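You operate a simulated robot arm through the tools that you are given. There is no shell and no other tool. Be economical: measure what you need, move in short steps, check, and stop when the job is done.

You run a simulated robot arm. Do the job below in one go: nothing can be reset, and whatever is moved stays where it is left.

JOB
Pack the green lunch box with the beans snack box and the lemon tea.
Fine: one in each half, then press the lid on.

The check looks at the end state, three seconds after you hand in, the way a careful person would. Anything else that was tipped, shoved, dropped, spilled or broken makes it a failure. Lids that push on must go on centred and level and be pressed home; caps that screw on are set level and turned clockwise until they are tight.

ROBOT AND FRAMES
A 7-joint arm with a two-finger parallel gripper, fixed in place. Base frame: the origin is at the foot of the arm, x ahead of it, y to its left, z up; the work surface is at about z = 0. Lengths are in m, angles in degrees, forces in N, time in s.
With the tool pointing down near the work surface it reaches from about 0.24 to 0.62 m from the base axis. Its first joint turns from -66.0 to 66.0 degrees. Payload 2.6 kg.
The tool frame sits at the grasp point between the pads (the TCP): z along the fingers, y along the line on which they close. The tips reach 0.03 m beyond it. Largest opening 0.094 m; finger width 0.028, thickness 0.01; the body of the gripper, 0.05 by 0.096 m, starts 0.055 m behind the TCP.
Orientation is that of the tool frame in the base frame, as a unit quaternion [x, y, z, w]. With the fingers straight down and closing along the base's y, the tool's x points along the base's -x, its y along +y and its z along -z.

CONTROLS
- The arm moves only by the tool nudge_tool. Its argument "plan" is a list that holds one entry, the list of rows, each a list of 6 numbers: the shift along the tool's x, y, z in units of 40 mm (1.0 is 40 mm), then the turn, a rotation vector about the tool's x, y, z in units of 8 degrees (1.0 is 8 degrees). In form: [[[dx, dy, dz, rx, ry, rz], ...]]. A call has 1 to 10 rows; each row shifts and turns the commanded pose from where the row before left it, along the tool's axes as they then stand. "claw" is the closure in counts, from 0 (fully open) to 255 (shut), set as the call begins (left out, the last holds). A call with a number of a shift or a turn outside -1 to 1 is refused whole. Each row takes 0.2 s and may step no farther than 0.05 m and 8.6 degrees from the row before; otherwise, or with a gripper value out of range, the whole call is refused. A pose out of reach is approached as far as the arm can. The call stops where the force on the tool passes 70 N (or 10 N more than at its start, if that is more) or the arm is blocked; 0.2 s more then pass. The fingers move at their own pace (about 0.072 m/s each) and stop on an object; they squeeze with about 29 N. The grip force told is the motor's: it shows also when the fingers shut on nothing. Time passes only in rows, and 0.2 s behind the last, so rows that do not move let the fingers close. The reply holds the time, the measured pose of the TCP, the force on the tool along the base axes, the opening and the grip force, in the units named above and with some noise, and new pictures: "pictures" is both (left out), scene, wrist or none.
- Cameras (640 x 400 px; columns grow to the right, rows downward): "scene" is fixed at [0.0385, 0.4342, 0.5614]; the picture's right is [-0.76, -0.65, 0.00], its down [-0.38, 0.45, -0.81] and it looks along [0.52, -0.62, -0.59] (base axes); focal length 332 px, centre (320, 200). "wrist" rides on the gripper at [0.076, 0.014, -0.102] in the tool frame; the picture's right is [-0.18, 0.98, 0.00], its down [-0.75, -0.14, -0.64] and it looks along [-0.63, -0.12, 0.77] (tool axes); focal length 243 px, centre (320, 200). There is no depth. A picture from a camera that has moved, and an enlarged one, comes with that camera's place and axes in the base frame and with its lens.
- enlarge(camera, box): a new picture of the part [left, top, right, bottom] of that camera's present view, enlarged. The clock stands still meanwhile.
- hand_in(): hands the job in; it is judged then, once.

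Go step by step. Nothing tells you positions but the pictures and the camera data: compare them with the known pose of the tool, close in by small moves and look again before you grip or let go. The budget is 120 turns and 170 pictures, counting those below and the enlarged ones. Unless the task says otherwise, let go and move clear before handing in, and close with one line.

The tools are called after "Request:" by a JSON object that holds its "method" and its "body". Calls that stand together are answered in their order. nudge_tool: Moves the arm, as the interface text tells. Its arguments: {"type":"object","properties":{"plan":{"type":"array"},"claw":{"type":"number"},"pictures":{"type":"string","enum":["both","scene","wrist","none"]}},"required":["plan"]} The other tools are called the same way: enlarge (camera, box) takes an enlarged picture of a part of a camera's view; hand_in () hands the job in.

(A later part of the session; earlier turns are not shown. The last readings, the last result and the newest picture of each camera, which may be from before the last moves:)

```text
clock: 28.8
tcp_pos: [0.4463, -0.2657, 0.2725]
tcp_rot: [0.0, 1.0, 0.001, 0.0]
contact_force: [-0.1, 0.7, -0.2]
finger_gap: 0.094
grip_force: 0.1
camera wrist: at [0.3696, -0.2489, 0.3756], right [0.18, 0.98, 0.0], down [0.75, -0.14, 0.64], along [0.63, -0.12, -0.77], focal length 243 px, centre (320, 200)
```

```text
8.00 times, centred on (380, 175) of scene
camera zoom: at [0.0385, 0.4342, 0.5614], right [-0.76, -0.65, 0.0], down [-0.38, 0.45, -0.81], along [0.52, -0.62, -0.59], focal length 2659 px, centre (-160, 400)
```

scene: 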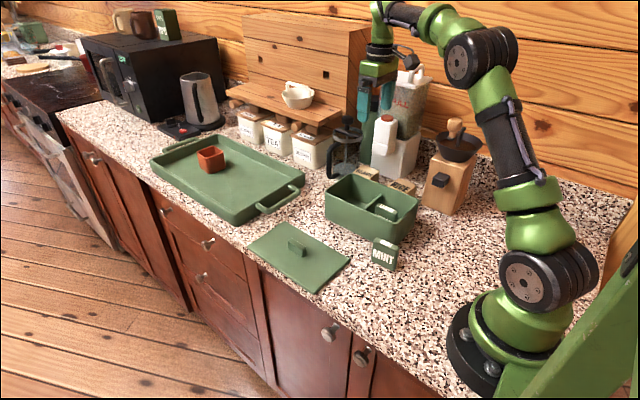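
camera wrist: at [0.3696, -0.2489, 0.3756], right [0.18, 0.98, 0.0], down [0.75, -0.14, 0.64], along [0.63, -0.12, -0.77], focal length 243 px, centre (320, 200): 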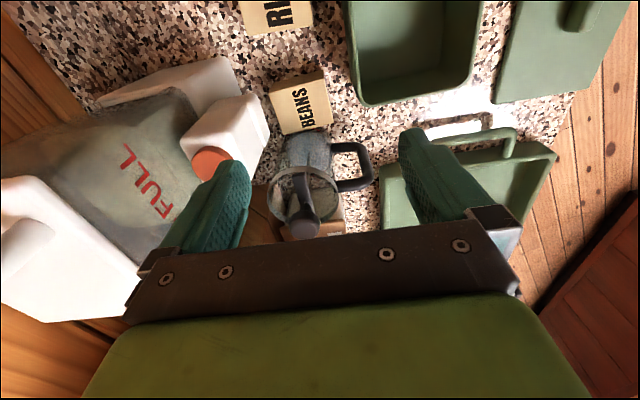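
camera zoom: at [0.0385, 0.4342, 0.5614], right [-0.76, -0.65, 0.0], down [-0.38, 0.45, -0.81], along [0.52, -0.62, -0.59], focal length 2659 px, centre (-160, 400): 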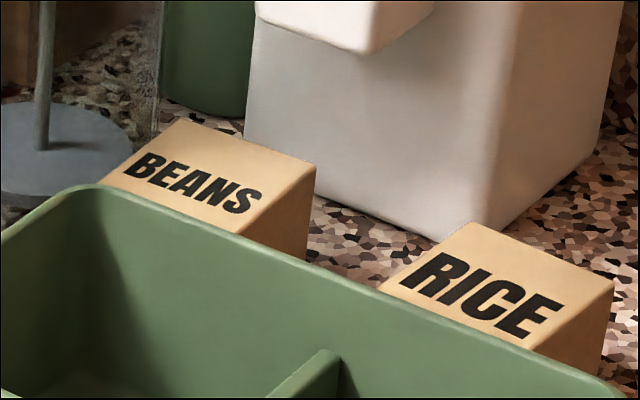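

BEANS is about x 0.449–0.505, y -0.330 to -0.257, top z 0.05. The dispenser tap overhangs behind it and the French press is close on its far side. I'll turn the tool 90° to grip along x and view from the front.

Request:
{"method": "nudge_tool", "body": {"plan": [[[0, 0, 0, 0, 0, 1], [0, 0, 0, 0, 0, 1], [0, 0, 0, 0, 0, 1], [0, 0, 0, 0, 0, 1], [0, 0, 0, 0, 0, 1], [0, 0, 0, 0, 0, 1], [0, 0, 0, 0, 0, 1], [0, 0, 0, 0, 0, 1], [0, 0, 0, 0, 0, 1], [0, 0, 0, 0, 0, 1]]], "pictures": "none"}}

Request:
{"method": "nudge_tool", "body": {"plan": [[[0, 0, 0, 0, 0, 1], [0, 0, 0, 0, 0, 0.25], [0, 0, 0, 0, 0, 0]]]}}

Request:
{"method": "enlarge", "body": {"camera": "wrist", "box": [220, 0, 460, 200]}}

```text
clock: 31.0
tcp_pos: [0.4481, -0.2631, 0.2748]
tcp_rot: [0.644, 0.765, 0.0, 0.001]
contact_force: [0.2, 0.1, 0.5]
finger_gap: 0.0942
grip_force: 0.1
```

```text
clock: 31.8
tcp_pos: [0.4482, -0.2637, 0.2728]
tcp_rot: [0.708, 0.707, 0.0, 0.0]
contact_force: [-0.2, 0.4, -0.1]
finger_gap: 0.094
grip_force: 0.2
camera wrist: at [0.4617, -0.1873, 0.3761], right [0.98, -0.19, 0.0], down [-0.14, -0.75, 0.64], along [-0.12, -0.63, -0.77], focal length 243 px, centre (320, 200)
```

scene: 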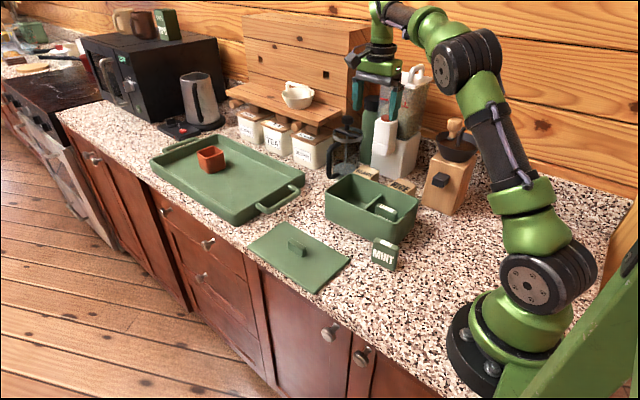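
wrist: 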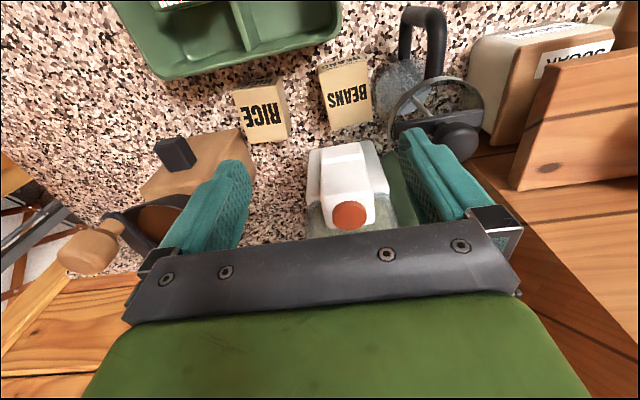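

```text
2.00 times, centred on (340, 100) of wrist
camera zoom: at [0.4617, -0.1873, 0.3761], right [0.98, -0.19, 0.0], down [-0.14, -0.75, 0.64], along [-0.12, -0.63, -0.77], focal length 485 px, centre (280, 400)
```

zoom: 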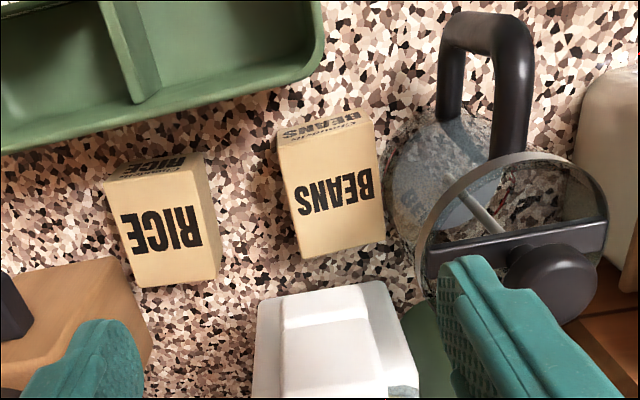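

The front view shows the French press only a few mm from BEANS at the back, with more room near the front. I'll tilt the tool about 20° toward the front so body and fingers stay clear, set a 70 mm opening, and descend partway at x≈0.475, y≈-0.265.

Request:
{"method": "nudge_tool", "body": {"plan": [[[0, 0.67, 0, 0, 0, 0], [0, 0, 0, 0, -1, 0], [0, 0, 0, 0, -1, 0], [0, 0, 0, 0, -0.5, 0], [0.3, 0, 0.8, 0, 0, 0], [0.3, 0, 0.8, 0, 0, 0], [0.3, 0, 0.8, 0, 0, 0], [0, 0, 0, 0, 0, 0]]], "claw": 65}}

Request:
{"method": "enlarge", "body": {"camera": "wrist", "box": [200, 20, 460, 240]}}

Request:
{"method": "enlarge", "body": {"camera": "scene", "box": [310, 80, 450, 220]}}

```text
clock: 33.6
tcp_pos: [0.4727, -0.2637, 0.1721]
tcp_rot: [0.697, 0.695, -0.123, 0.122]
contact_force: [-1.3, 0.7, 2.0]
finger_gap: 0.0692
grip_force: 0.0
camera wrist: at [0.4867, -0.1555, 0.2426], right [0.98, -0.17, 0.06], down [-0.14, -0.49, 0.86], along [-0.12, -0.85, -0.5], focal length 243 px, centre (320, 200)
```

scene: 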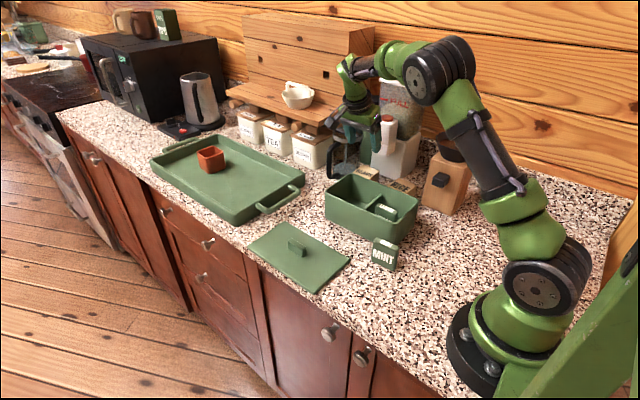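
wrist: 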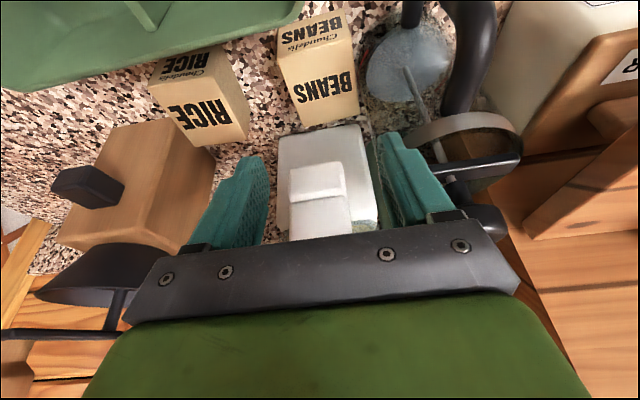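

```text
1.82 times, centred on (330, 130) of wrist
camera zoom: at [0.4867, -0.1555, 0.2426], right [0.98, -0.17, 0.06], down [-0.14, -0.49, 0.86], along [-0.12, -0.85, -0.5], focal length 441 px, centre (302, 327)
```

zoom: 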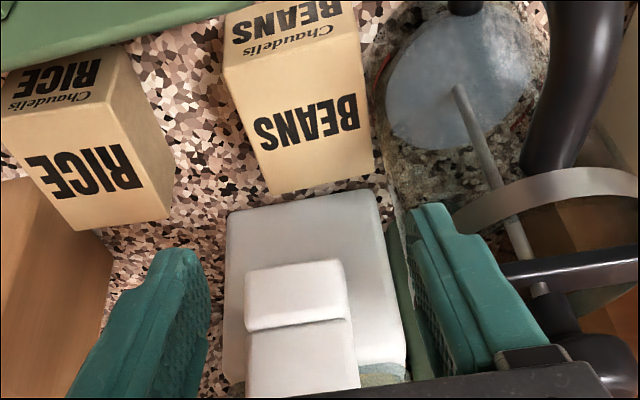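

```text
2.86 times, centred on (380, 150) of scene
camera zoom: at [0.0384, 0.4342, 0.5614], right [-0.76, -0.65, 0.0], down [-0.38, 0.45, -0.81], along [0.52, -0.62, -0.59], focal length 950 px, centre (149, 343)
```

zoom: 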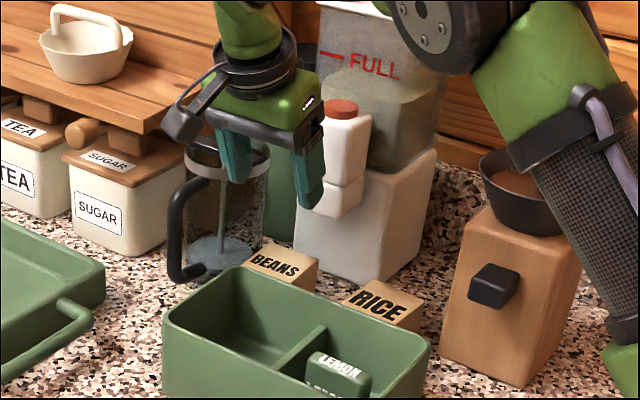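

The geometry matches: the BEANS centre is x≈0.4755 at its front part, and the far finger has a slim but real gap to the press. I'll descend 6 cm more in small steps and check.

Request:
{"method": "nudge_tool", "body": {"plan": [[[0.17, 0, 0.47, 0, 0, 0], [0.17, 0, 0.47, 0, 0, 0], [0.17, 0, 0.47, 0, 0, 0], [0, 0, 0, 0, 0, 0]]]}}

Request:
{"method": "enlarge", "body": {"camera": "wrist", "box": [220, 20, 460, 240]}}

Request:
{"method": "enlarge", "body": {"camera": "scene", "box": [320, 100, 440, 200]}}

```text
clock: 34.6
tcp_pos: [0.4723, -0.2622, 0.1112]
tcp_rot: [0.696, 0.696, -0.124, 0.124]
contact_force: [0.6, 0.8, 0.6]
finger_gap: 0.0701
grip_force: 0.0
camera wrist: at [0.4873, -0.1557, 0.1818], right [0.98, -0.17, 0.06], down [-0.14, -0.49, 0.86], along [-0.12, -0.86, -0.5], focal length 243 px, centre (320, 200)
```

scene: 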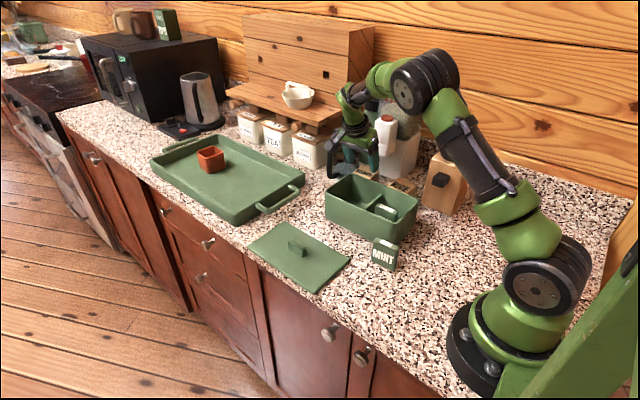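
wrist: 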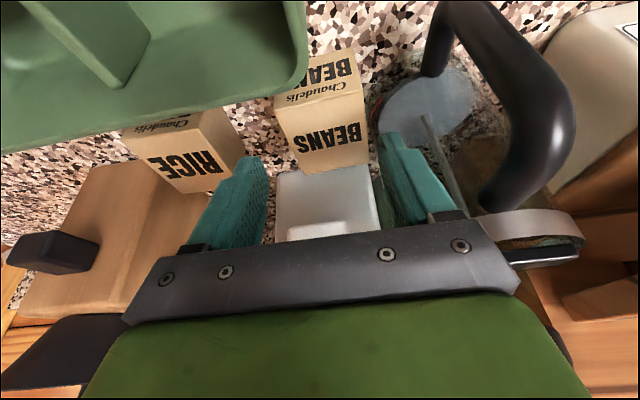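

```text
1.82 times, centred on (340, 130) of wrist
camera zoom: at [0.4873, -0.1557, 0.1818], right [0.98, -0.17, 0.06], down [-0.14, -0.49, 0.86], along [-0.12, -0.86, -0.5], focal length 441 px, centre (284, 327)
```

zoom: 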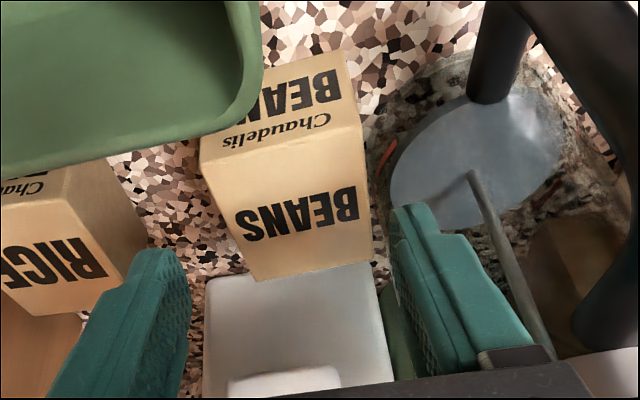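

```text
4.00 times, centred on (380, 150) of scene
camera zoom: at [0.0385, 0.4342, 0.5614], right [-0.76, -0.65, 0.0], down [-0.38, 0.45, -0.81], along [0.52, -0.62, -0.59], focal length 1330 px, centre (80, 400)
```

zoom: 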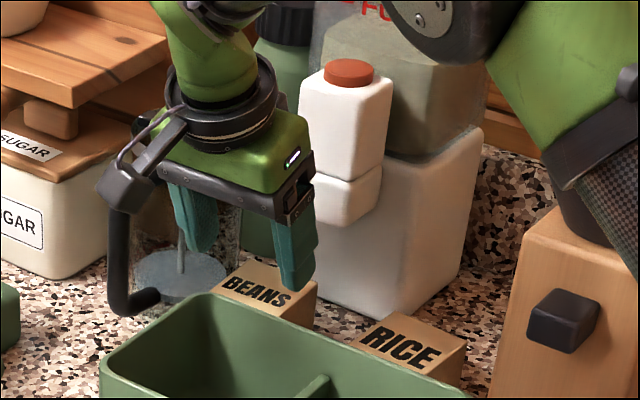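

Clearances hold on both sides. I'll descend to z≈0.055 in small steps.

Request:
{"method": "nudge_tool", "body": {"plan": [[[0.12, 0.03, 0.33, 0, 0, 0], [0.12, 0, 0.33, 0, 0, 0], [0.12, 0, 0.33, 0, 0, 0], [0.1, 0, 0.28, 0, 0, 0], [0, 0, 0, 0, 0, 0]]]}}

Request:
{"method": "enlarge", "body": {"camera": "wrist", "box": [220, 20, 460, 240]}}

Request:
{"method": "enlarge", "body": {"camera": "scene", "box": [320, 110, 440, 210]}}

```text
clock: 35.8
tcp_pos: [0.4748, -0.2603, 0.0552]
tcp_rot: [0.696, 0.696, -0.124, 0.123]
contact_force: [0.5, 0.4, -0.1]
finger_gap: 0.0701
grip_force: 0.1
camera wrist: at [0.4885, -0.1535, 0.1264], right [0.98, -0.17, 0.06], down [-0.14, -0.49, 0.86], along [-0.12, -0.86, -0.5], focal length 243 px, centre (320, 200)
```

scene: 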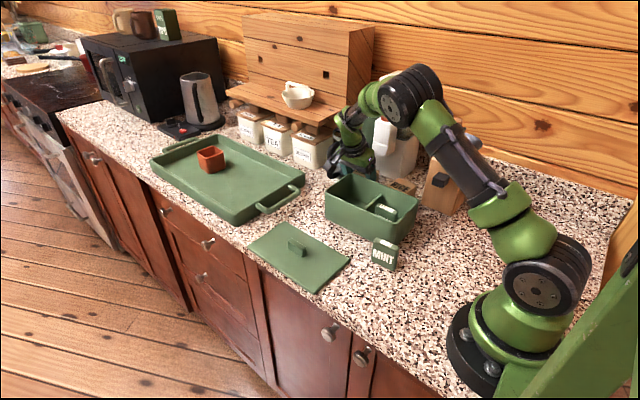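
wrist: 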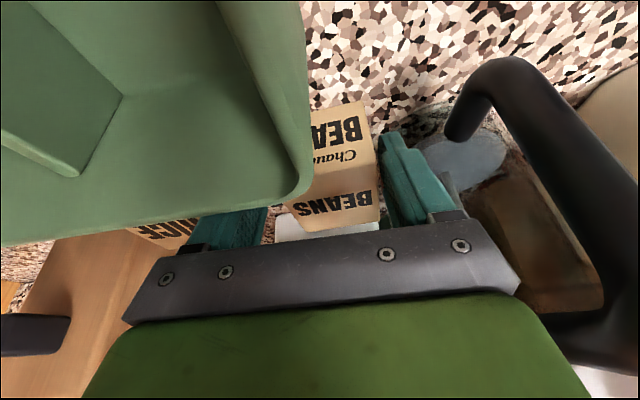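

```text
1.82 times, centred on (340, 130) of wrist
camera zoom: at [0.4885, -0.1535, 0.1264], right [0.98, -0.17, 0.06], down [-0.14, -0.49, 0.86], along [-0.12, -0.86, -0.5], focal length 441 px, centre (284, 327)
```

zoom: 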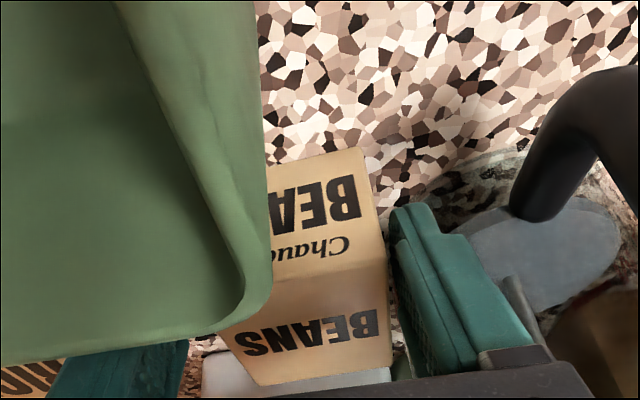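

```text
4.00 times, centred on (380, 160) of scene
camera zoom: at [0.0385, 0.4342, 0.5614], right [-0.76, -0.65, 0.0], down [-0.38, 0.45, -0.81], along [0.52, -0.62, -0.59], focal length 1330 px, centre (80, 360)
```

zoom: 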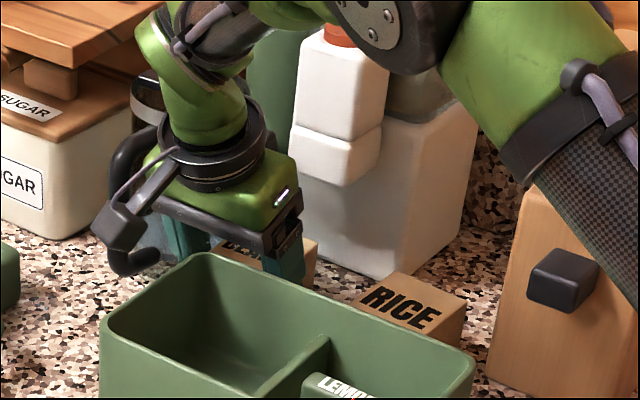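

The fingers straddle BEANS cleanly. I'll close.

Request:
{"method": "nudge_tool", "body": {"plan": [[[0, 0, 0, 0, 0, 0], [0, 0, 0, 0, 0, 0], [0, 0, 0, 0, 0, 0]]], "claw": 255}}

Request:
{"method": "enlarge", "body": {"camera": "wrist", "box": [220, 20, 460, 240]}}

```text
clock: 36.6
tcp_pos: [0.4761, -0.2607, 0.0563]
tcp_rot: [0.696, 0.697, -0.123, 0.123]
contact_force: [0.0, 1.6, 0.9]
finger_gap: 0.0606
grip_force: 29.0
camera wrist: at [0.4885, -0.1534, 0.1266], right [0.98, -0.17, 0.06], down [-0.14, -0.49, 0.86], along [-0.12, -0.86, -0.5], focal length 243 px, centre (320, 200)
```

scene: 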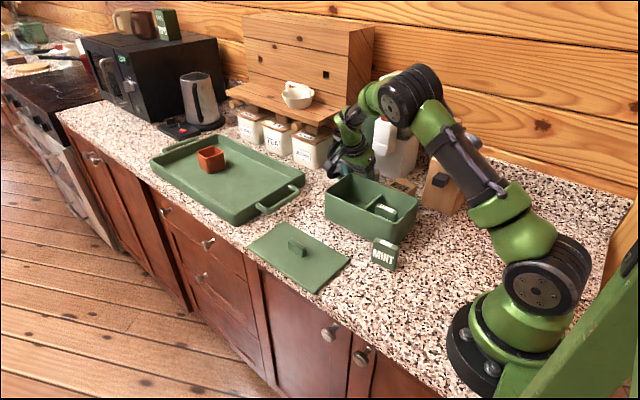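
wrist: 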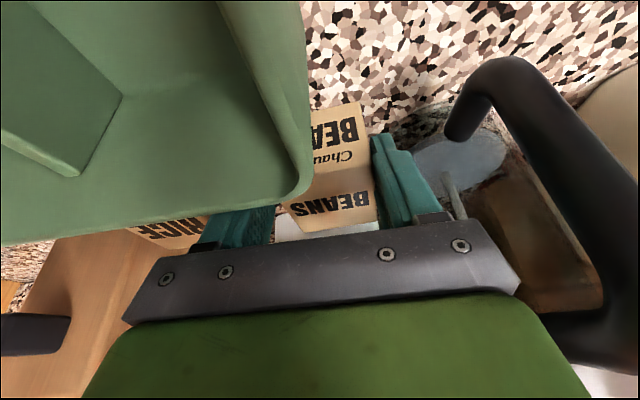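

```text
1.82 times, centred on (340, 130) of wrist
camera zoom: at [0.4885, -0.1534, 0.1266], right [0.98, -0.17, 0.06], down [-0.14, -0.49, 0.86], along [-0.12, -0.86, -0.5], focal length 441 px, centre (284, 327)
```

zoom: 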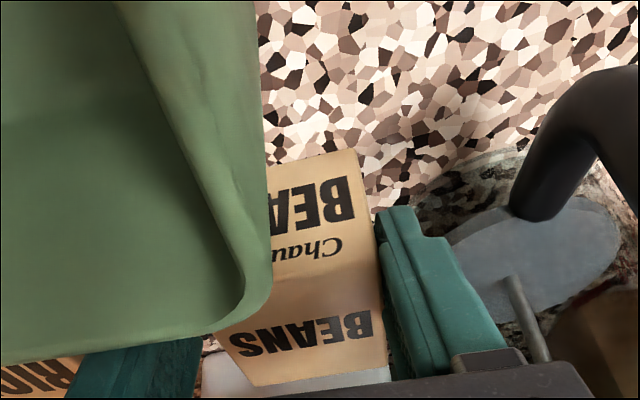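

BEANS is gripped at 61 mm. I'll lift a little, then move toward the front and back from the press while rising, to clear the tap.

Request:
{"method": "nudge_tool", "body": {"plan": [[[-0.07, 0, -0.19, 0, 0, 0], [0.1, -0.13, -0.17, 0, 0, 0], [0.1, -0.12, -0.17, 0, 0, 0], [-0.17, 0, -0.47, 0, 0, 0], [0, 0, 0, 0, 0, 0]]]}}

Request:
{"method": "enlarge", "body": {"camera": "scene", "box": [320, 110, 440, 210]}}

Request:
{"method": "enlarge", "body": {"camera": "wrist", "box": [220, 20, 460, 240]}}

```text
clock: 37.8
tcp_pos: [0.4655, -0.2503, 0.0951]
tcp_rot: [0.697, 0.696, -0.123, 0.123]
contact_force: [-0.4, 0.0, -1.5]
finger_gap: 0.0605
grip_force: 28.8
camera wrist: at [0.479, -0.1437, 0.1666], right [0.98, -0.17, 0.06], down [-0.14, -0.49, 0.86], along [-0.12, -0.86, -0.5], focal length 243 px, centre (320, 200)
```

scene: 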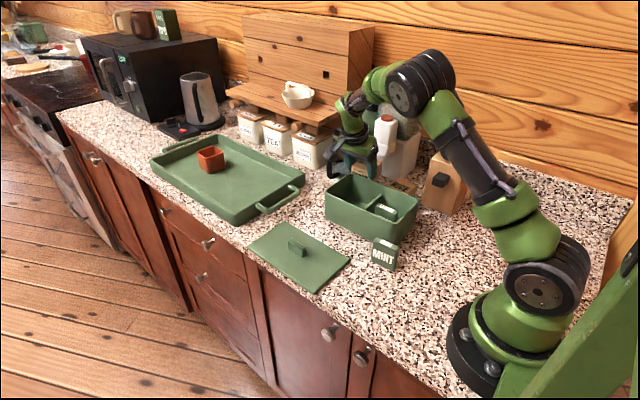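
wrist: 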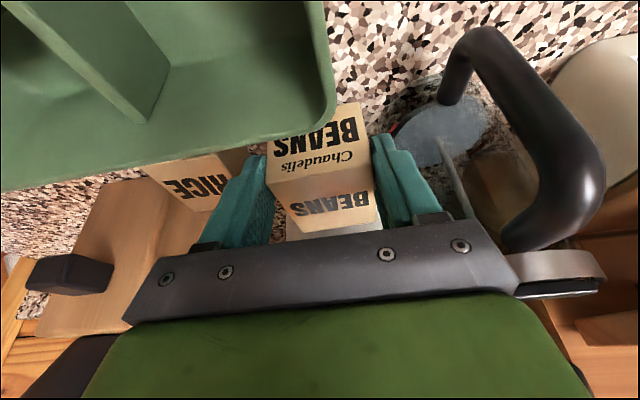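

```text
4.00 times, centred on (380, 160) of scene
camera zoom: at [0.0385, 0.4342, 0.5614], right [-0.76, -0.65, 0.0], down [-0.38, 0.45, -0.81], along [0.52, -0.62, -0.59], focal length 1330 px, centre (80, 360)
```

zoom: 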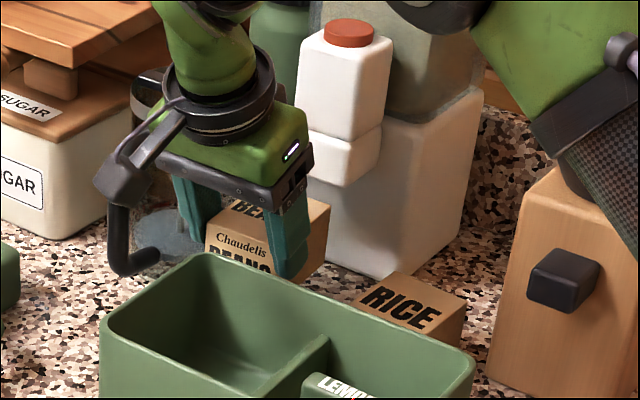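

```text
1.82 times, centred on (340, 130) of wrist
camera zoom: at [0.479, -0.1437, 0.1666], right [0.98, -0.17, 0.06], down [-0.14, -0.49, 0.86], along [-0.12, -0.86, -0.5], focal length 441 px, centre (284, 327)
```

zoom: 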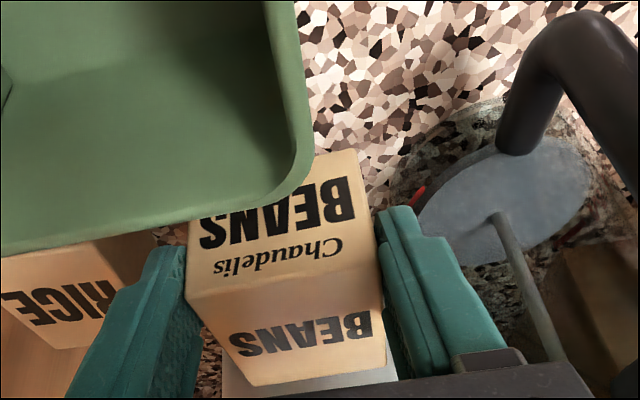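

BEANS is off the counter and clear of its neighbours. I'll lift higher.

Request:
{"method": "nudge_tool", "body": {"plan": [[[-0.24, 0, -0.66, 0, 0, 0], [-0.24, 0, -0.66, 0, 0, 0], [-0.24, 0, -0.66, 0, 0, 0], [0, 0, 0, 0, 0, 0]]]}}

Request:
{"method": "enlarge", "body": {"camera": "scene", "box": [320, 100, 440, 200]}}

```text
clock: 38.8
tcp_pos: [0.4631, -0.2488, 0.18]
tcp_rot: [0.697, 0.696, -0.124, 0.123]
contact_force: [0.1, 0.5, -1.0]
finger_gap: 0.0606
grip_force: 28.8
camera wrist: at [0.4788, -0.1428, 0.2503], right [0.98, -0.17, 0.06], down [-0.14, -0.49, 0.86], along [-0.12, -0.86, -0.5], focal length 243 px, centre (320, 200)
```

scene: 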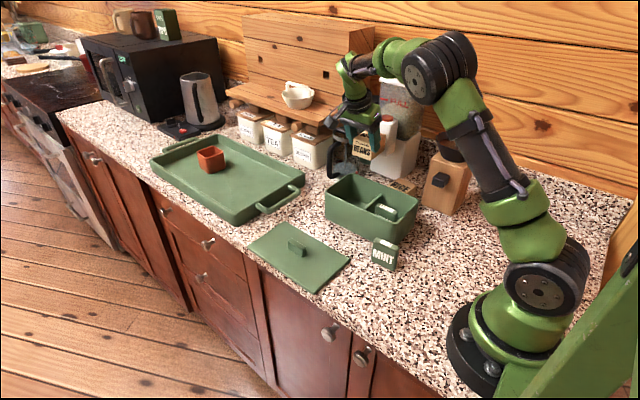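
wrist: 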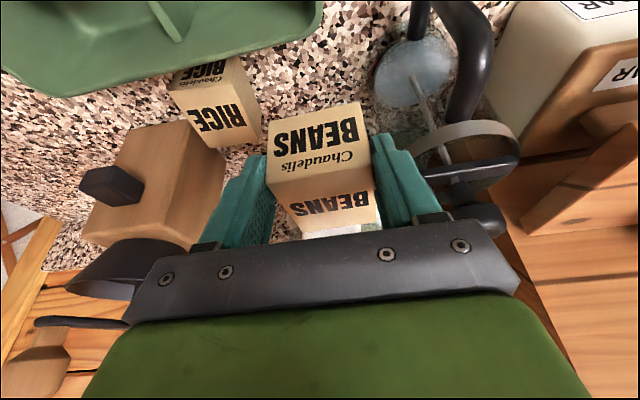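

```text
4.00 times, centred on (380, 150) of scene
camera zoom: at [0.0385, 0.4342, 0.5614], right [-0.76, -0.65, 0.0], down [-0.38, 0.45, -0.81], along [0.52, -0.62, -0.59], focal length 1330 px, centre (80, 400)
```

zoom: 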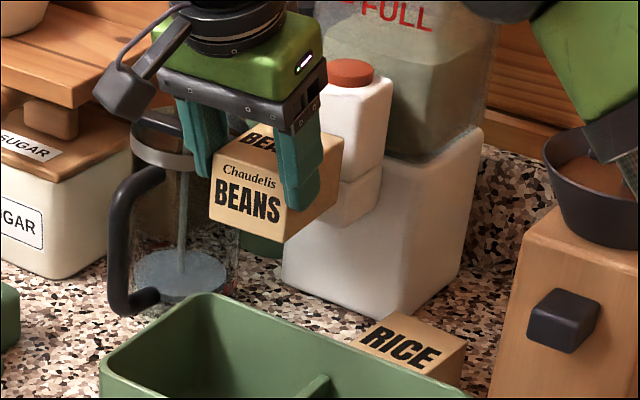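

BEANS is held, but the tilted end grip is too wide for the compartment. I'll set it on the vacated spot by LEMON's old place and re-grip it squarely. I'm carrying it over now at safe height.

Request:
{"method": "nudge_tool", "body": {"plan": [[[-0.17, 0, -0.47, 0, 0, 0], [0.8, -0.52, -0.293, 0, 0, 0], [0.8, -0.52, -0.293, 0, 0, 0], [0.8, -0.52, -0.293, 0, 0, 0], [0.8, -0.52, -0.293, 0, 0, 0], [0.8, -0.52, -0.293, 0, 0, 0], [0.8, -0.52, -0.293, 0, 0, 0], [0.8, -0.52, -0.293, 0, 0, 0], [0.8, -0.52, -0.293, 0, 0, 0], [0.8, -0.52, -0.293, 0, 0, 0]]]}}

Request:
{"method": "enlarge", "body": {"camera": "scene", "box": [320, 150, 480, 310]}}

```text
clock: 41.0
tcp_pos: [0.2793, 0.0543, 0.2008]
tcp_rot: [0.697, 0.696, -0.123, 0.123]
contact_force: [0.2, 0.0, -1.9]
finger_gap: 0.0605
grip_force: 28.6
camera wrist: at [0.2932, 0.1625, 0.2702], right [0.98, -0.17, 0.06], down [-0.14, -0.49, 0.86], along [-0.12, -0.86, -0.5], focal length 243 px, centre (320, 200)
```

scene: 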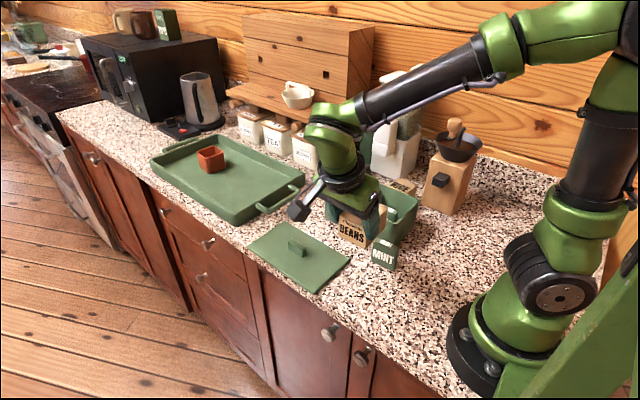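
wrist: 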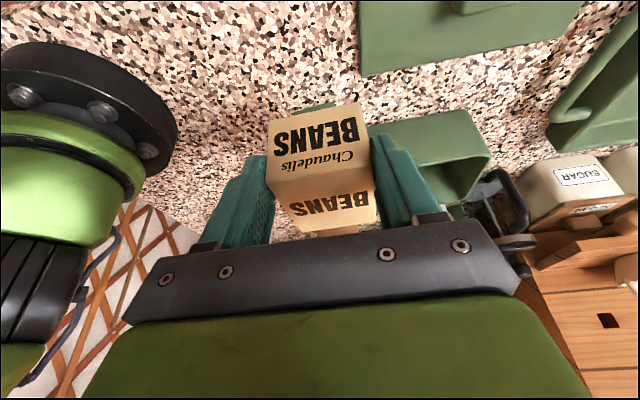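

```text
2.50 times, centred on (400, 230) of scene
camera zoom: at [0.0385, 0.4342, 0.5614], right [-0.76, -0.65, 0.0], down [-0.38, 0.45, -0.81], along [0.52, -0.62, -0.59], focal length 831 px, centre (120, 125)
```

zoom: 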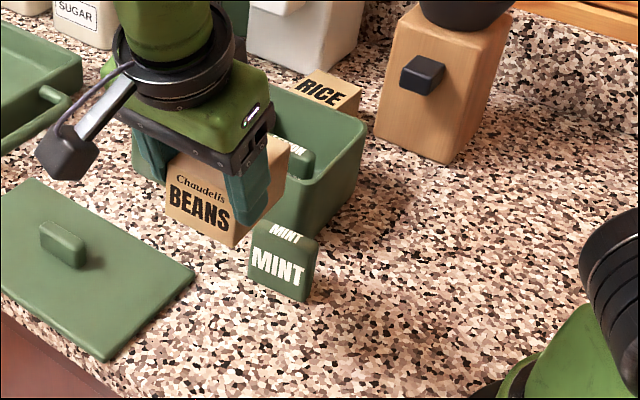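

The grip is steady with only a slight sag. I'll lower BEANS onto the open spot.

Request:
{"method": "nudge_tool", "body": {"plan": [[[0.31, -0.03, 0.72, 0, 0, 0], [0.3, -0.03, 0.72, 0, 0, 0], [0.3, 0, 0.72, 0, 0, 0], [0.3, 0, 0.72, 0, 0, 0], [0, 0, 0, 0, 0, 0]]]}}

Request:
{"method": "enlarge", "body": {"camera": "scene", "box": [320, 180, 480, 310]}}

```text
clock: 42.2
tcp_pos: [0.2764, 0.0613, 0.0739]
tcp_rot: [0.696, 0.697, -0.123, 0.123]
contact_force: [-0.1, 0.6, -1.7]
finger_gap: 0.0605
grip_force: 28.7
camera wrist: at [0.2902, 0.1681, 0.1444], right [0.98, -0.17, 0.06], down [-0.14, -0.49, 0.86], along [-0.12, -0.86, -0.5], focal length 243 px, centre (320, 200)
```

scene: 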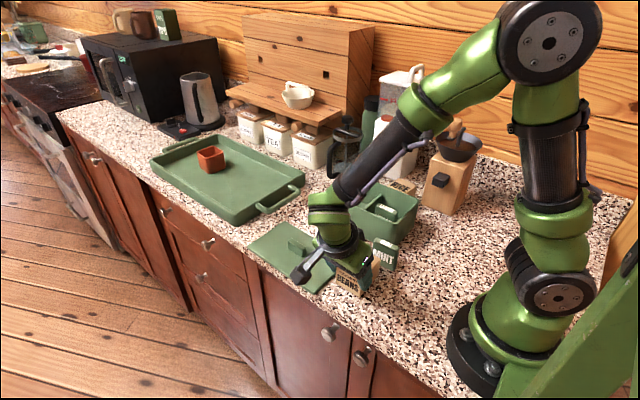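
wrist: 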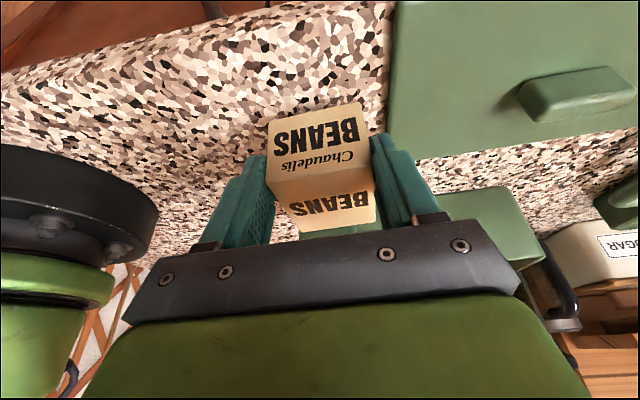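

```text
3.08 times, centred on (400, 245) of scene
camera zoom: at [0.0385, 0.4342, 0.5614], right [-0.76, -0.65, 0.0], down [-0.38, 0.45, -0.81], along [0.52, -0.62, -0.59], focal length 1023 px, centre (74, 62)
```

zoom: 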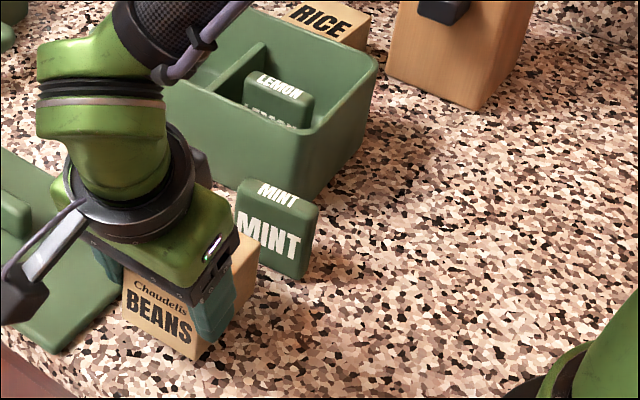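

Clear of MINT and the lid. Now slow descent to contact.

Request:
{"method": "nudge_tool", "body": {"plan": [[[0.045, 0, 0.12, 0, 0, 0], [0.045, 0, 0.12, 0, 0, 0], [0, 0, 0, 0, 0, 0]]], "pictures": "none"}}

Request:
{"method": "nudge_tool", "body": {"plan": [[[0.025, 0, 0.07, 0, 0, 0], [0, 0, 0, 0, 0, 0]]], "pictures": "none"}}

```text
clock: 43.0
tcp_pos: [0.2759, 0.0608, 0.0647]
tcp_rot: [0.696, 0.696, -0.123, 0.123]
contact_force: [0.5, -0.4, -1.4]
finger_gap: 0.06
grip_force: 28.8
```

```text
clock: 43.6
tcp_pos: [0.276, 0.0612, 0.0619]
tcp_rot: [0.697, 0.696, -0.123, 0.122]
contact_force: [0.3, -0.2, -2.4]
finger_gap: 0.0599
grip_force: 29.2
```

Request:
{"method": "nudge_tool", "body": {"plan": [[[0.025, 0, 0.07, 0, 0, 0], [0, 0, 0, 0, 0, 0]]], "pictures": "none"}}

Request:
{"method": "nudge_tool", "body": {"plan": [[[0.02, 0, 0.05, 0, 0, 0], [0, 0, 0, 0, 0, 0]]], "pictures": "none"}}

Request:
{"method": "enlarge", "body": {"camera": "scene", "box": [320, 210, 420, 310]}}

```text
clock: 44.2
tcp_pos: [0.276, 0.0626, 0.0592]
tcp_rot: [0.697, 0.696, -0.123, 0.122]
contact_force: [0.6, 0.3, -0.8]
finger_gap: 0.06
grip_force: 29.0
```

```text
clock: 44.8
tcp_pos: [0.2742, 0.0614, 0.0572]
tcp_rot: [0.697, 0.696, -0.123, 0.123]
contact_force: [-0.4, 0.2, 0.2]
finger_gap: 0.0599
grip_force: 29.0
```

```text
4.00 times, centred on (370, 260) of scene
camera zoom: at [0.0385, 0.4342, 0.5614], right [-0.76, -0.65, 0.0], down [-0.38, 0.45, -0.81], along [0.52, -0.62, -0.59], focal length 1330 px, centre (120, -40)
```

zoom: 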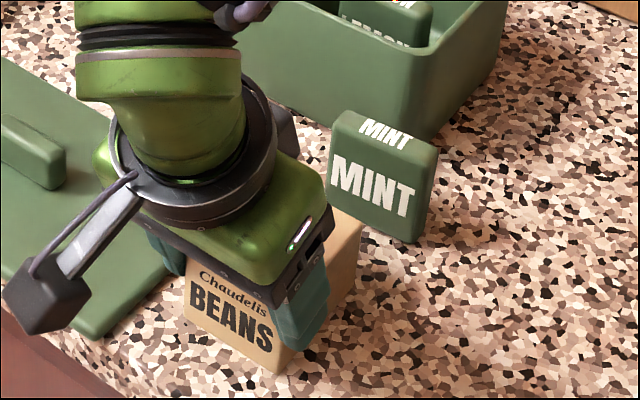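

The weight has gone off the grip, so BEANS is on the counter. I'll open slightly and back out along the tool axis.

Request:
{"method": "nudge_tool", "body": {"plan": [[[0, 0, 0, 0, 0, 0], [0, 0, 0, 0, 0, 0], [0, 0, -0.6, 0, 0, 0], [0, 0, -0.9, 0, 0, 0], [0, 0, -0.9, 0, 0, 0], [0, 0, 0, 0, 1, 0], [0, 0, 0, 0, 1, 0], [0, 0, 0, 0, 0.5, 0], [0, 0, 0, 0, 0, 0]]], "claw": 45}}

Request:
{"method": "enlarge", "body": {"camera": "wrist", "box": [220, 0, 460, 200]}}

Request:
{"method": "enlarge", "body": {"camera": "scene", "box": [320, 210, 440, 310]}}

```text
clock: 46.8
tcp_pos: [0.2777, 0.0949, 0.1474]
tcp_rot: [0.706, 0.708, 0.001, -0.001]
contact_force: [-0.3, 0.2, -0.1]
finger_gap: 0.0773
grip_force: 0.1
camera wrist: at [0.2905, 0.172, 0.2499], right [0.98, -0.18, 0.0], down [-0.14, -0.75, 0.64], along [-0.12, -0.63, -0.77], focal length 243 px, centre (320, 200)
```

scene: 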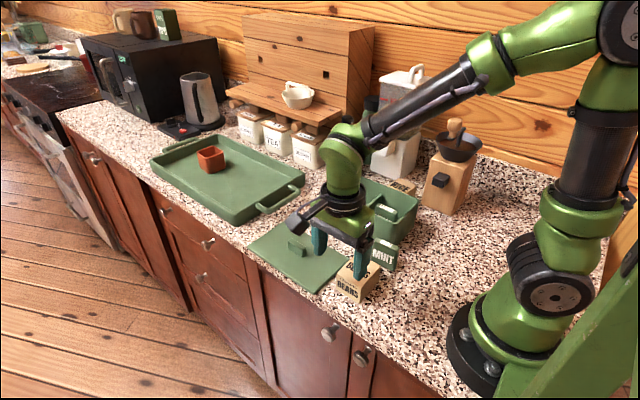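
wrist: 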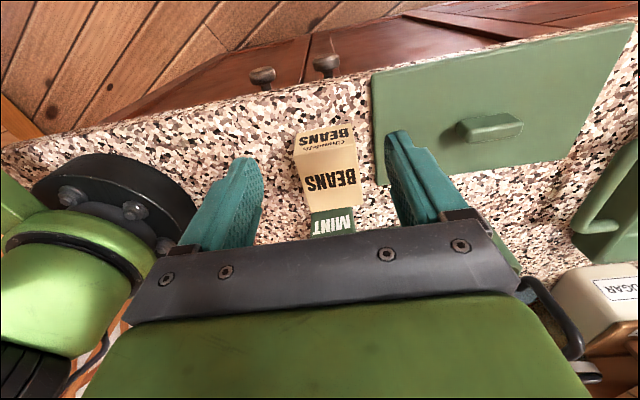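

```text
2.00 times, centred on (340, 100) of wrist
camera zoom: at [0.2905, 0.172, 0.2499], right [0.98, -0.18, 0.0], down [-0.14, -0.75, 0.64], along [-0.12, -0.63, -0.77], focal length 485 px, centre (280, 400)
```

zoom: 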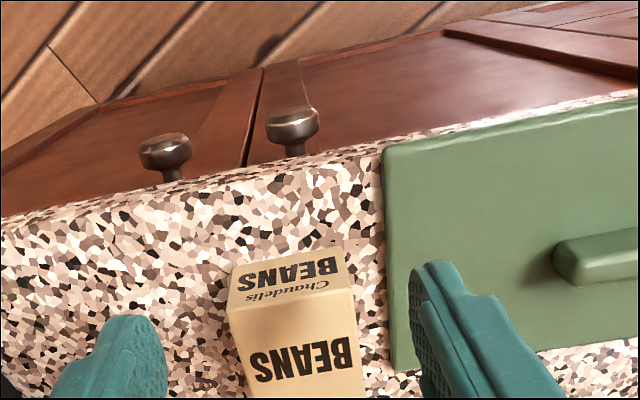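

```text
4.00 times, centred on (380, 260) of scene
camera zoom: at [0.0385, 0.4342, 0.5614], right [-0.76, -0.65, 0.0], down [-0.38, 0.45, -0.81], along [0.52, -0.62, -0.59], focal length 1330 px, centre (80, -40)
```

zoom: 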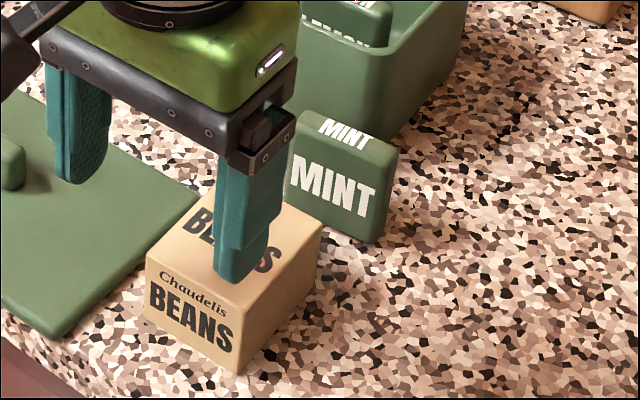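

BEANS stands flat at about (0.275, 0.031), long side along y. I'll move over its centre and lower with the tool vertical.

Request:
{"method": "nudge_tool", "body": {"plan": [[[-0.8, -0.06, 0, 0, 0, 0], [-0.8, 0, 0, 0, 0, 0], [0, 0, 0.6, 0, 0, 0], [0, 0, 0.6, 0, 0, 0], [0, 0, 0, 0, 0, 0]]], "claw": 45}}

Request:
{"method": "enlarge", "body": {"camera": "scene", "box": [320, 210, 440, 310]}}

```text
clock: 48.0
tcp_pos: [0.2741, 0.0299, 0.1005]
tcp_rot: [0.707, 0.707, 0.0, 0.0]
contact_force: [0.3, 0.4, -0.5]
finger_gap: 0.0775
grip_force: 0.0
camera wrist: at [0.288, 0.1069, 0.2016], right [0.98, -0.18, 0.0], down [-0.14, -0.75, 0.64], along [-0.12, -0.63, -0.77], focal length 243 px, centre (320, 200)
```

scene: 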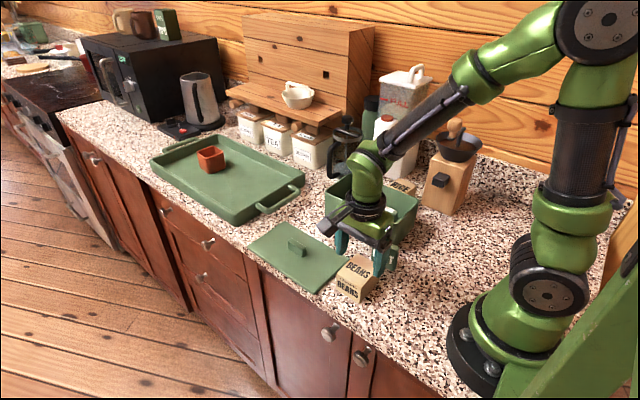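
wrist: 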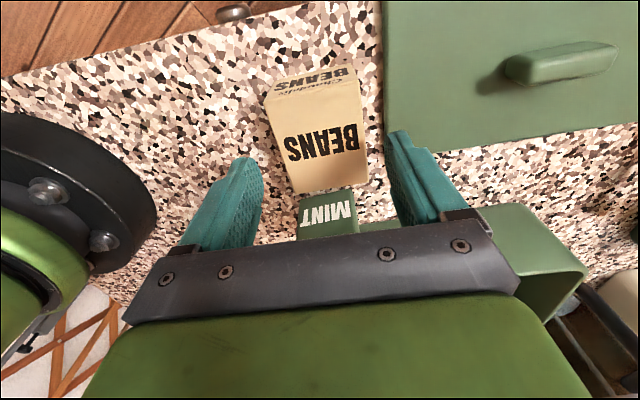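

```text
4.00 times, centred on (380, 260) of scene
camera zoom: at [0.0385, 0.4342, 0.5614], right [-0.76, -0.65, 0.0], down [-0.38, 0.45, -0.81], along [0.52, -0.62, -0.59], focal length 1330 px, centre (80, -40)
```

zoom: 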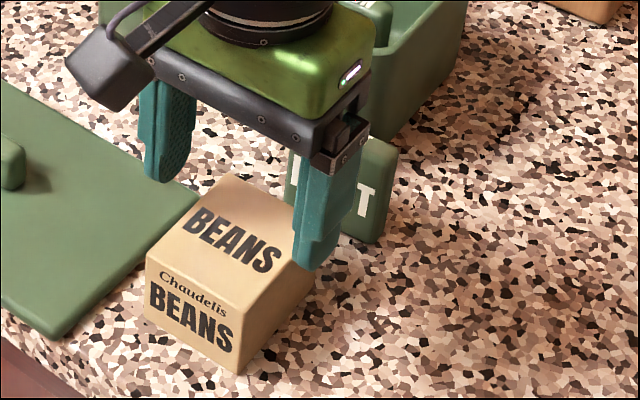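

BEANS is centred between the fingers. I'll go down to z≈0.06 and close.

Request:
{"method": "nudge_tool", "body": {"plan": [[[0.02, 0.02, 0.5, 0, 0, 0], [0, 0, 0.5, 0, 0, 0], [0, 0, 0, 0, 0, 0]]], "pictures": "none"}}

Request:
{"method": "nudge_tool", "body": {"plan": [[[0, 0, 0, 0, 0, 0], [0, 0, 0, 0, 0, 0], [0, 0, 0, 0, 0, 0]]], "claw": 255}}

```text
clock: 48.8
tcp_pos: [0.2735, 0.0315, 0.059]
tcp_rot: [0.708, 0.707, 0.0, 0.0]
contact_force: [0.4, 0.5, -0.2]
finger_gap: 0.0776
grip_force: 0.1
```

```text
clock: 49.6
tcp_pos: [0.2744, 0.0314, 0.0581]
tcp_rot: [0.708, 0.707, 0.0, 0.0]
contact_force: [0.4, -0.7, 0.6]
finger_gap: 0.0596
grip_force: 28.8
camera wrist: at [0.2878, 0.1079, 0.1608], right [0.98, -0.18, 0.0], down [-0.14, -0.75, 0.64], along [-0.12, -0.63, -0.77], focal length 243 px, centre (320, 200)
```

scene: 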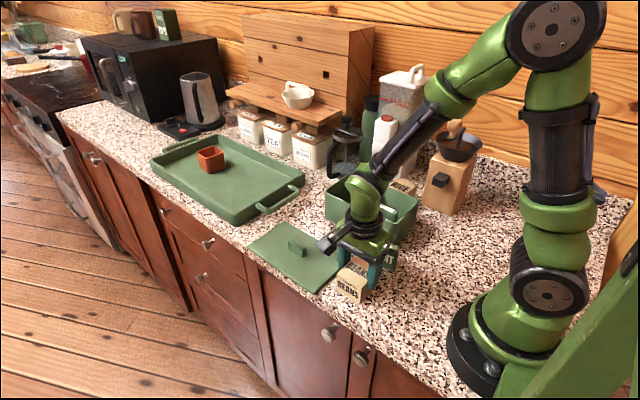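
wrist: 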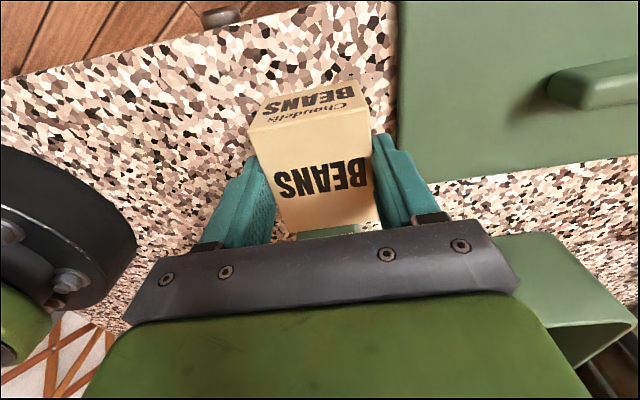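

BEANS is held at 60 mm. I'll lift and carry it toward the far half of the box.

Request:
{"method": "nudge_tool", "body": {"plan": [[[0, 0, -0.8, 0, 0, 0], [0, 0, -0.9, 0, 0, 0], [0, 0, -0.9, 0, 0, 0], [0, 0, -0.9, 0, 0, 0], [-0.797, 0.608, 0, 0, 0, 0], [-0.797, 0.608, 0, 0, 0, 0], [-0.797, 0.608, 0, 0, 0, 0], [-0.797, 0.608, 0, 0, 0, 0], [-0.797, 0.608, 0, 0, 0, 0], [-0.797, 0.608, 0, 0, 0, 0]]], "pictures": "none"}}

Request:
{"method": "nudge_tool", "body": {"plan": [[[0, 0, 0, 0, 0, -1], [0, 0, 0, 0, 0, -1], [0, 0, 0, 0, 0, -1], [0, 0, 0, 0, 0, -1], [0, 0, 0, 0, 0, -1], [0, 0, 0, 0, 0, -1], [0, 0, 0, 0, 0, -1], [0, 0, 0, 0, 0, -1], [0, 0, 0, 0, 0, -1], [0, 0, 0, 0, 0, -1]]], "pictures": "none"}}

Request:
{"method": "nudge_tool", "body": {"plan": [[[0, 0, 0, 0, 0, -1], [0, 0, 0, 0, 0, -0.25], [0, 0, 0, 0, 0, 0]]]}}

Request:
{"method": "enlarge", "body": {"camera": "scene", "box": [310, 120, 450, 250]}}

Request:
{"method": "enlarge", "body": {"camera": "wrist", "box": [180, 0, 460, 240]}}

```text
clock: 51.8
tcp_pos: [0.4182, -0.1606, 0.1984]
tcp_rot: [0.707, 0.707, 0.0, 0.0]
contact_force: [-0.9, 0.6, -1.5]
finger_gap: 0.0593
grip_force: 29.1
```

```text
clock: 54.0
tcp_pos: [0.4199, -0.1603, 0.1995]
tcp_rot: [0.086, 0.996, 0.0, 0.0]
contact_force: [-0.7, -0.6, -0.9]
finger_gap: 0.0592
grip_force: 28.6
```

```text
clock: 54.8
tcp_pos: [0.4191, -0.1597, 0.1975]
tcp_rot: [0.0, 1.0, 0.0, 0.0]
contact_force: [0.9, -1.0, -1.7]
finger_gap: 0.0594
grip_force: 29.0
camera wrist: at [0.3431, -0.1452, 0.3008], right [0.18, 0.98, 0.0], down [0.75, -0.14, 0.64], along [0.63, -0.12, -0.77], focal length 243 px, centre (320, 200)
```

scene: 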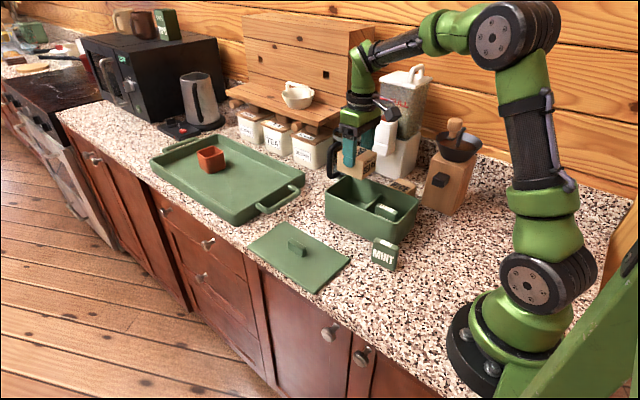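
wrist: 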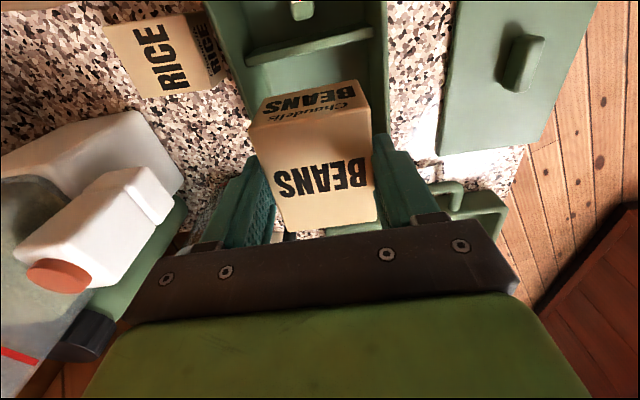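

```text
3.08 times, centred on (380, 185) of scene
camera zoom: at [0.0385, 0.4342, 0.5614], right [-0.76, -0.65, 0.0], down [-0.38, 0.45, -0.81], along [0.52, -0.62, -0.59], focal length 1023 px, centre (135, 246)
```

zoom: 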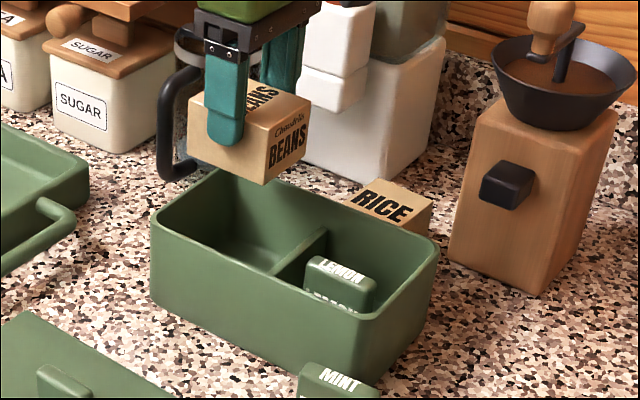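

```text
1.67 times, centred on (320, 120) of wrist
camera zoom: at [0.3431, -0.1452, 0.3008], right [0.18, 0.98, 0.0], down [0.75, -0.14, 0.64], along [0.63, -0.12, -0.77], focal length 404 px, centre (320, 333)
```

zoom: 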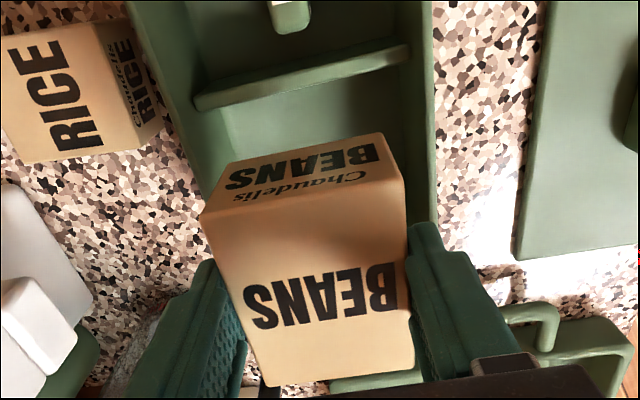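

BEANS hangs above the far half, interior x≈0.378–0.466. I'll shift 3 mm and lower to just above the rim to verify.

Request:
{"method": "nudge_tool", "body": {"plan": [[[-0.08, 0, 0.4, 0, 0, 0], [0, 0, 0.6, 0, 0, 0], [0, 0, 0, 0, 0, 0]]]}}

Request:
{"method": "enlarge", "body": {"camera": "scene", "box": [310, 140, 430, 250]}}

Request:
{"method": "enlarge", "body": {"camera": "wrist", "box": [180, 0, 460, 240]}}

```text
clock: 55.6
tcp_pos: [0.4215, -0.1614, 0.1591]
tcp_rot: [0.001, 1.0, 0.0, 0.0]
contact_force: [-0.8, 0.4, -1.7]
finger_gap: 0.0592
grip_force: 28.9
camera wrist: at [0.3456, -0.1465, 0.2613], right [0.19, 0.98, 0.0], down [0.75, -0.14, 0.64], along [0.63, -0.12, -0.77], focal length 243 px, centre (320, 200)
```

scene: 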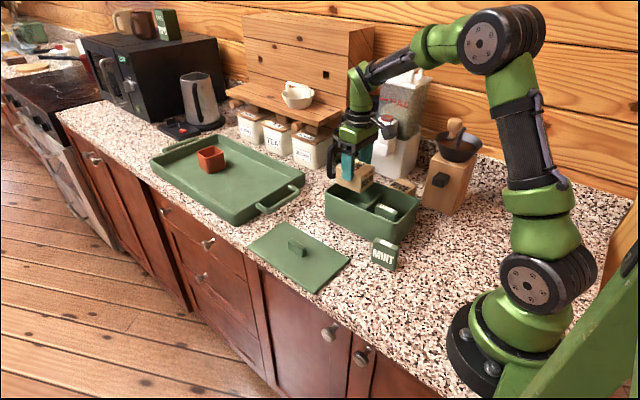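
wrist: 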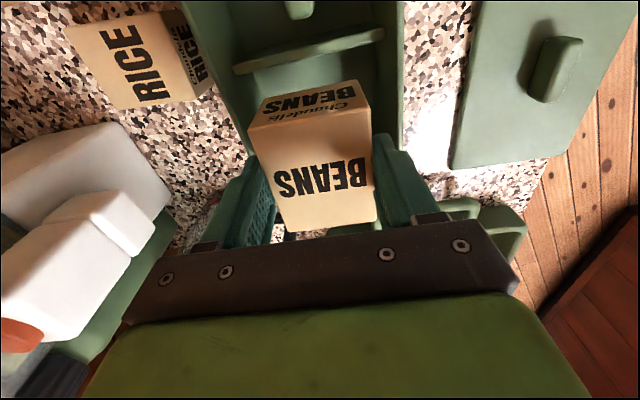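

```text
3.64 times, centred on (370, 195) of scene
camera zoom: at [0.0385, 0.4342, 0.5614], right [-0.76, -0.65, 0.0], down [-0.38, 0.45, -0.81], along [0.52, -0.62, -0.59], focal length 1209 px, centre (138, 218)
```

zoom: 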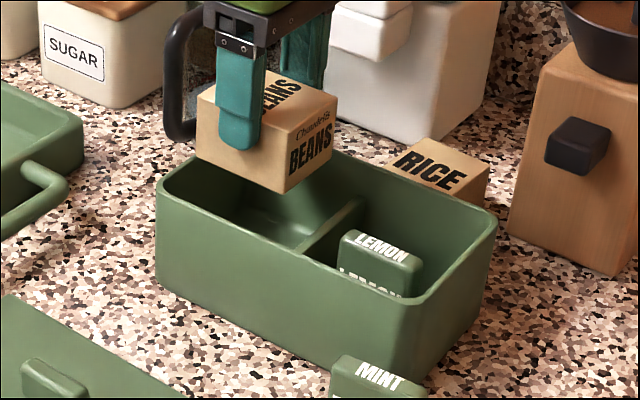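

```text
1.67 times, centred on (320, 120) of wrist
camera zoom: at [0.3456, -0.1465, 0.2613], right [0.19, 0.98, 0.0], down [0.75, -0.14, 0.64], along [0.63, -0.12, -0.77], focal length 404 px, centre (320, 333)
```

zoom: 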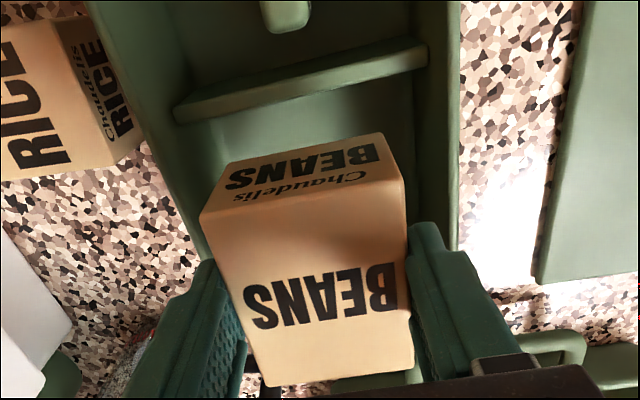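

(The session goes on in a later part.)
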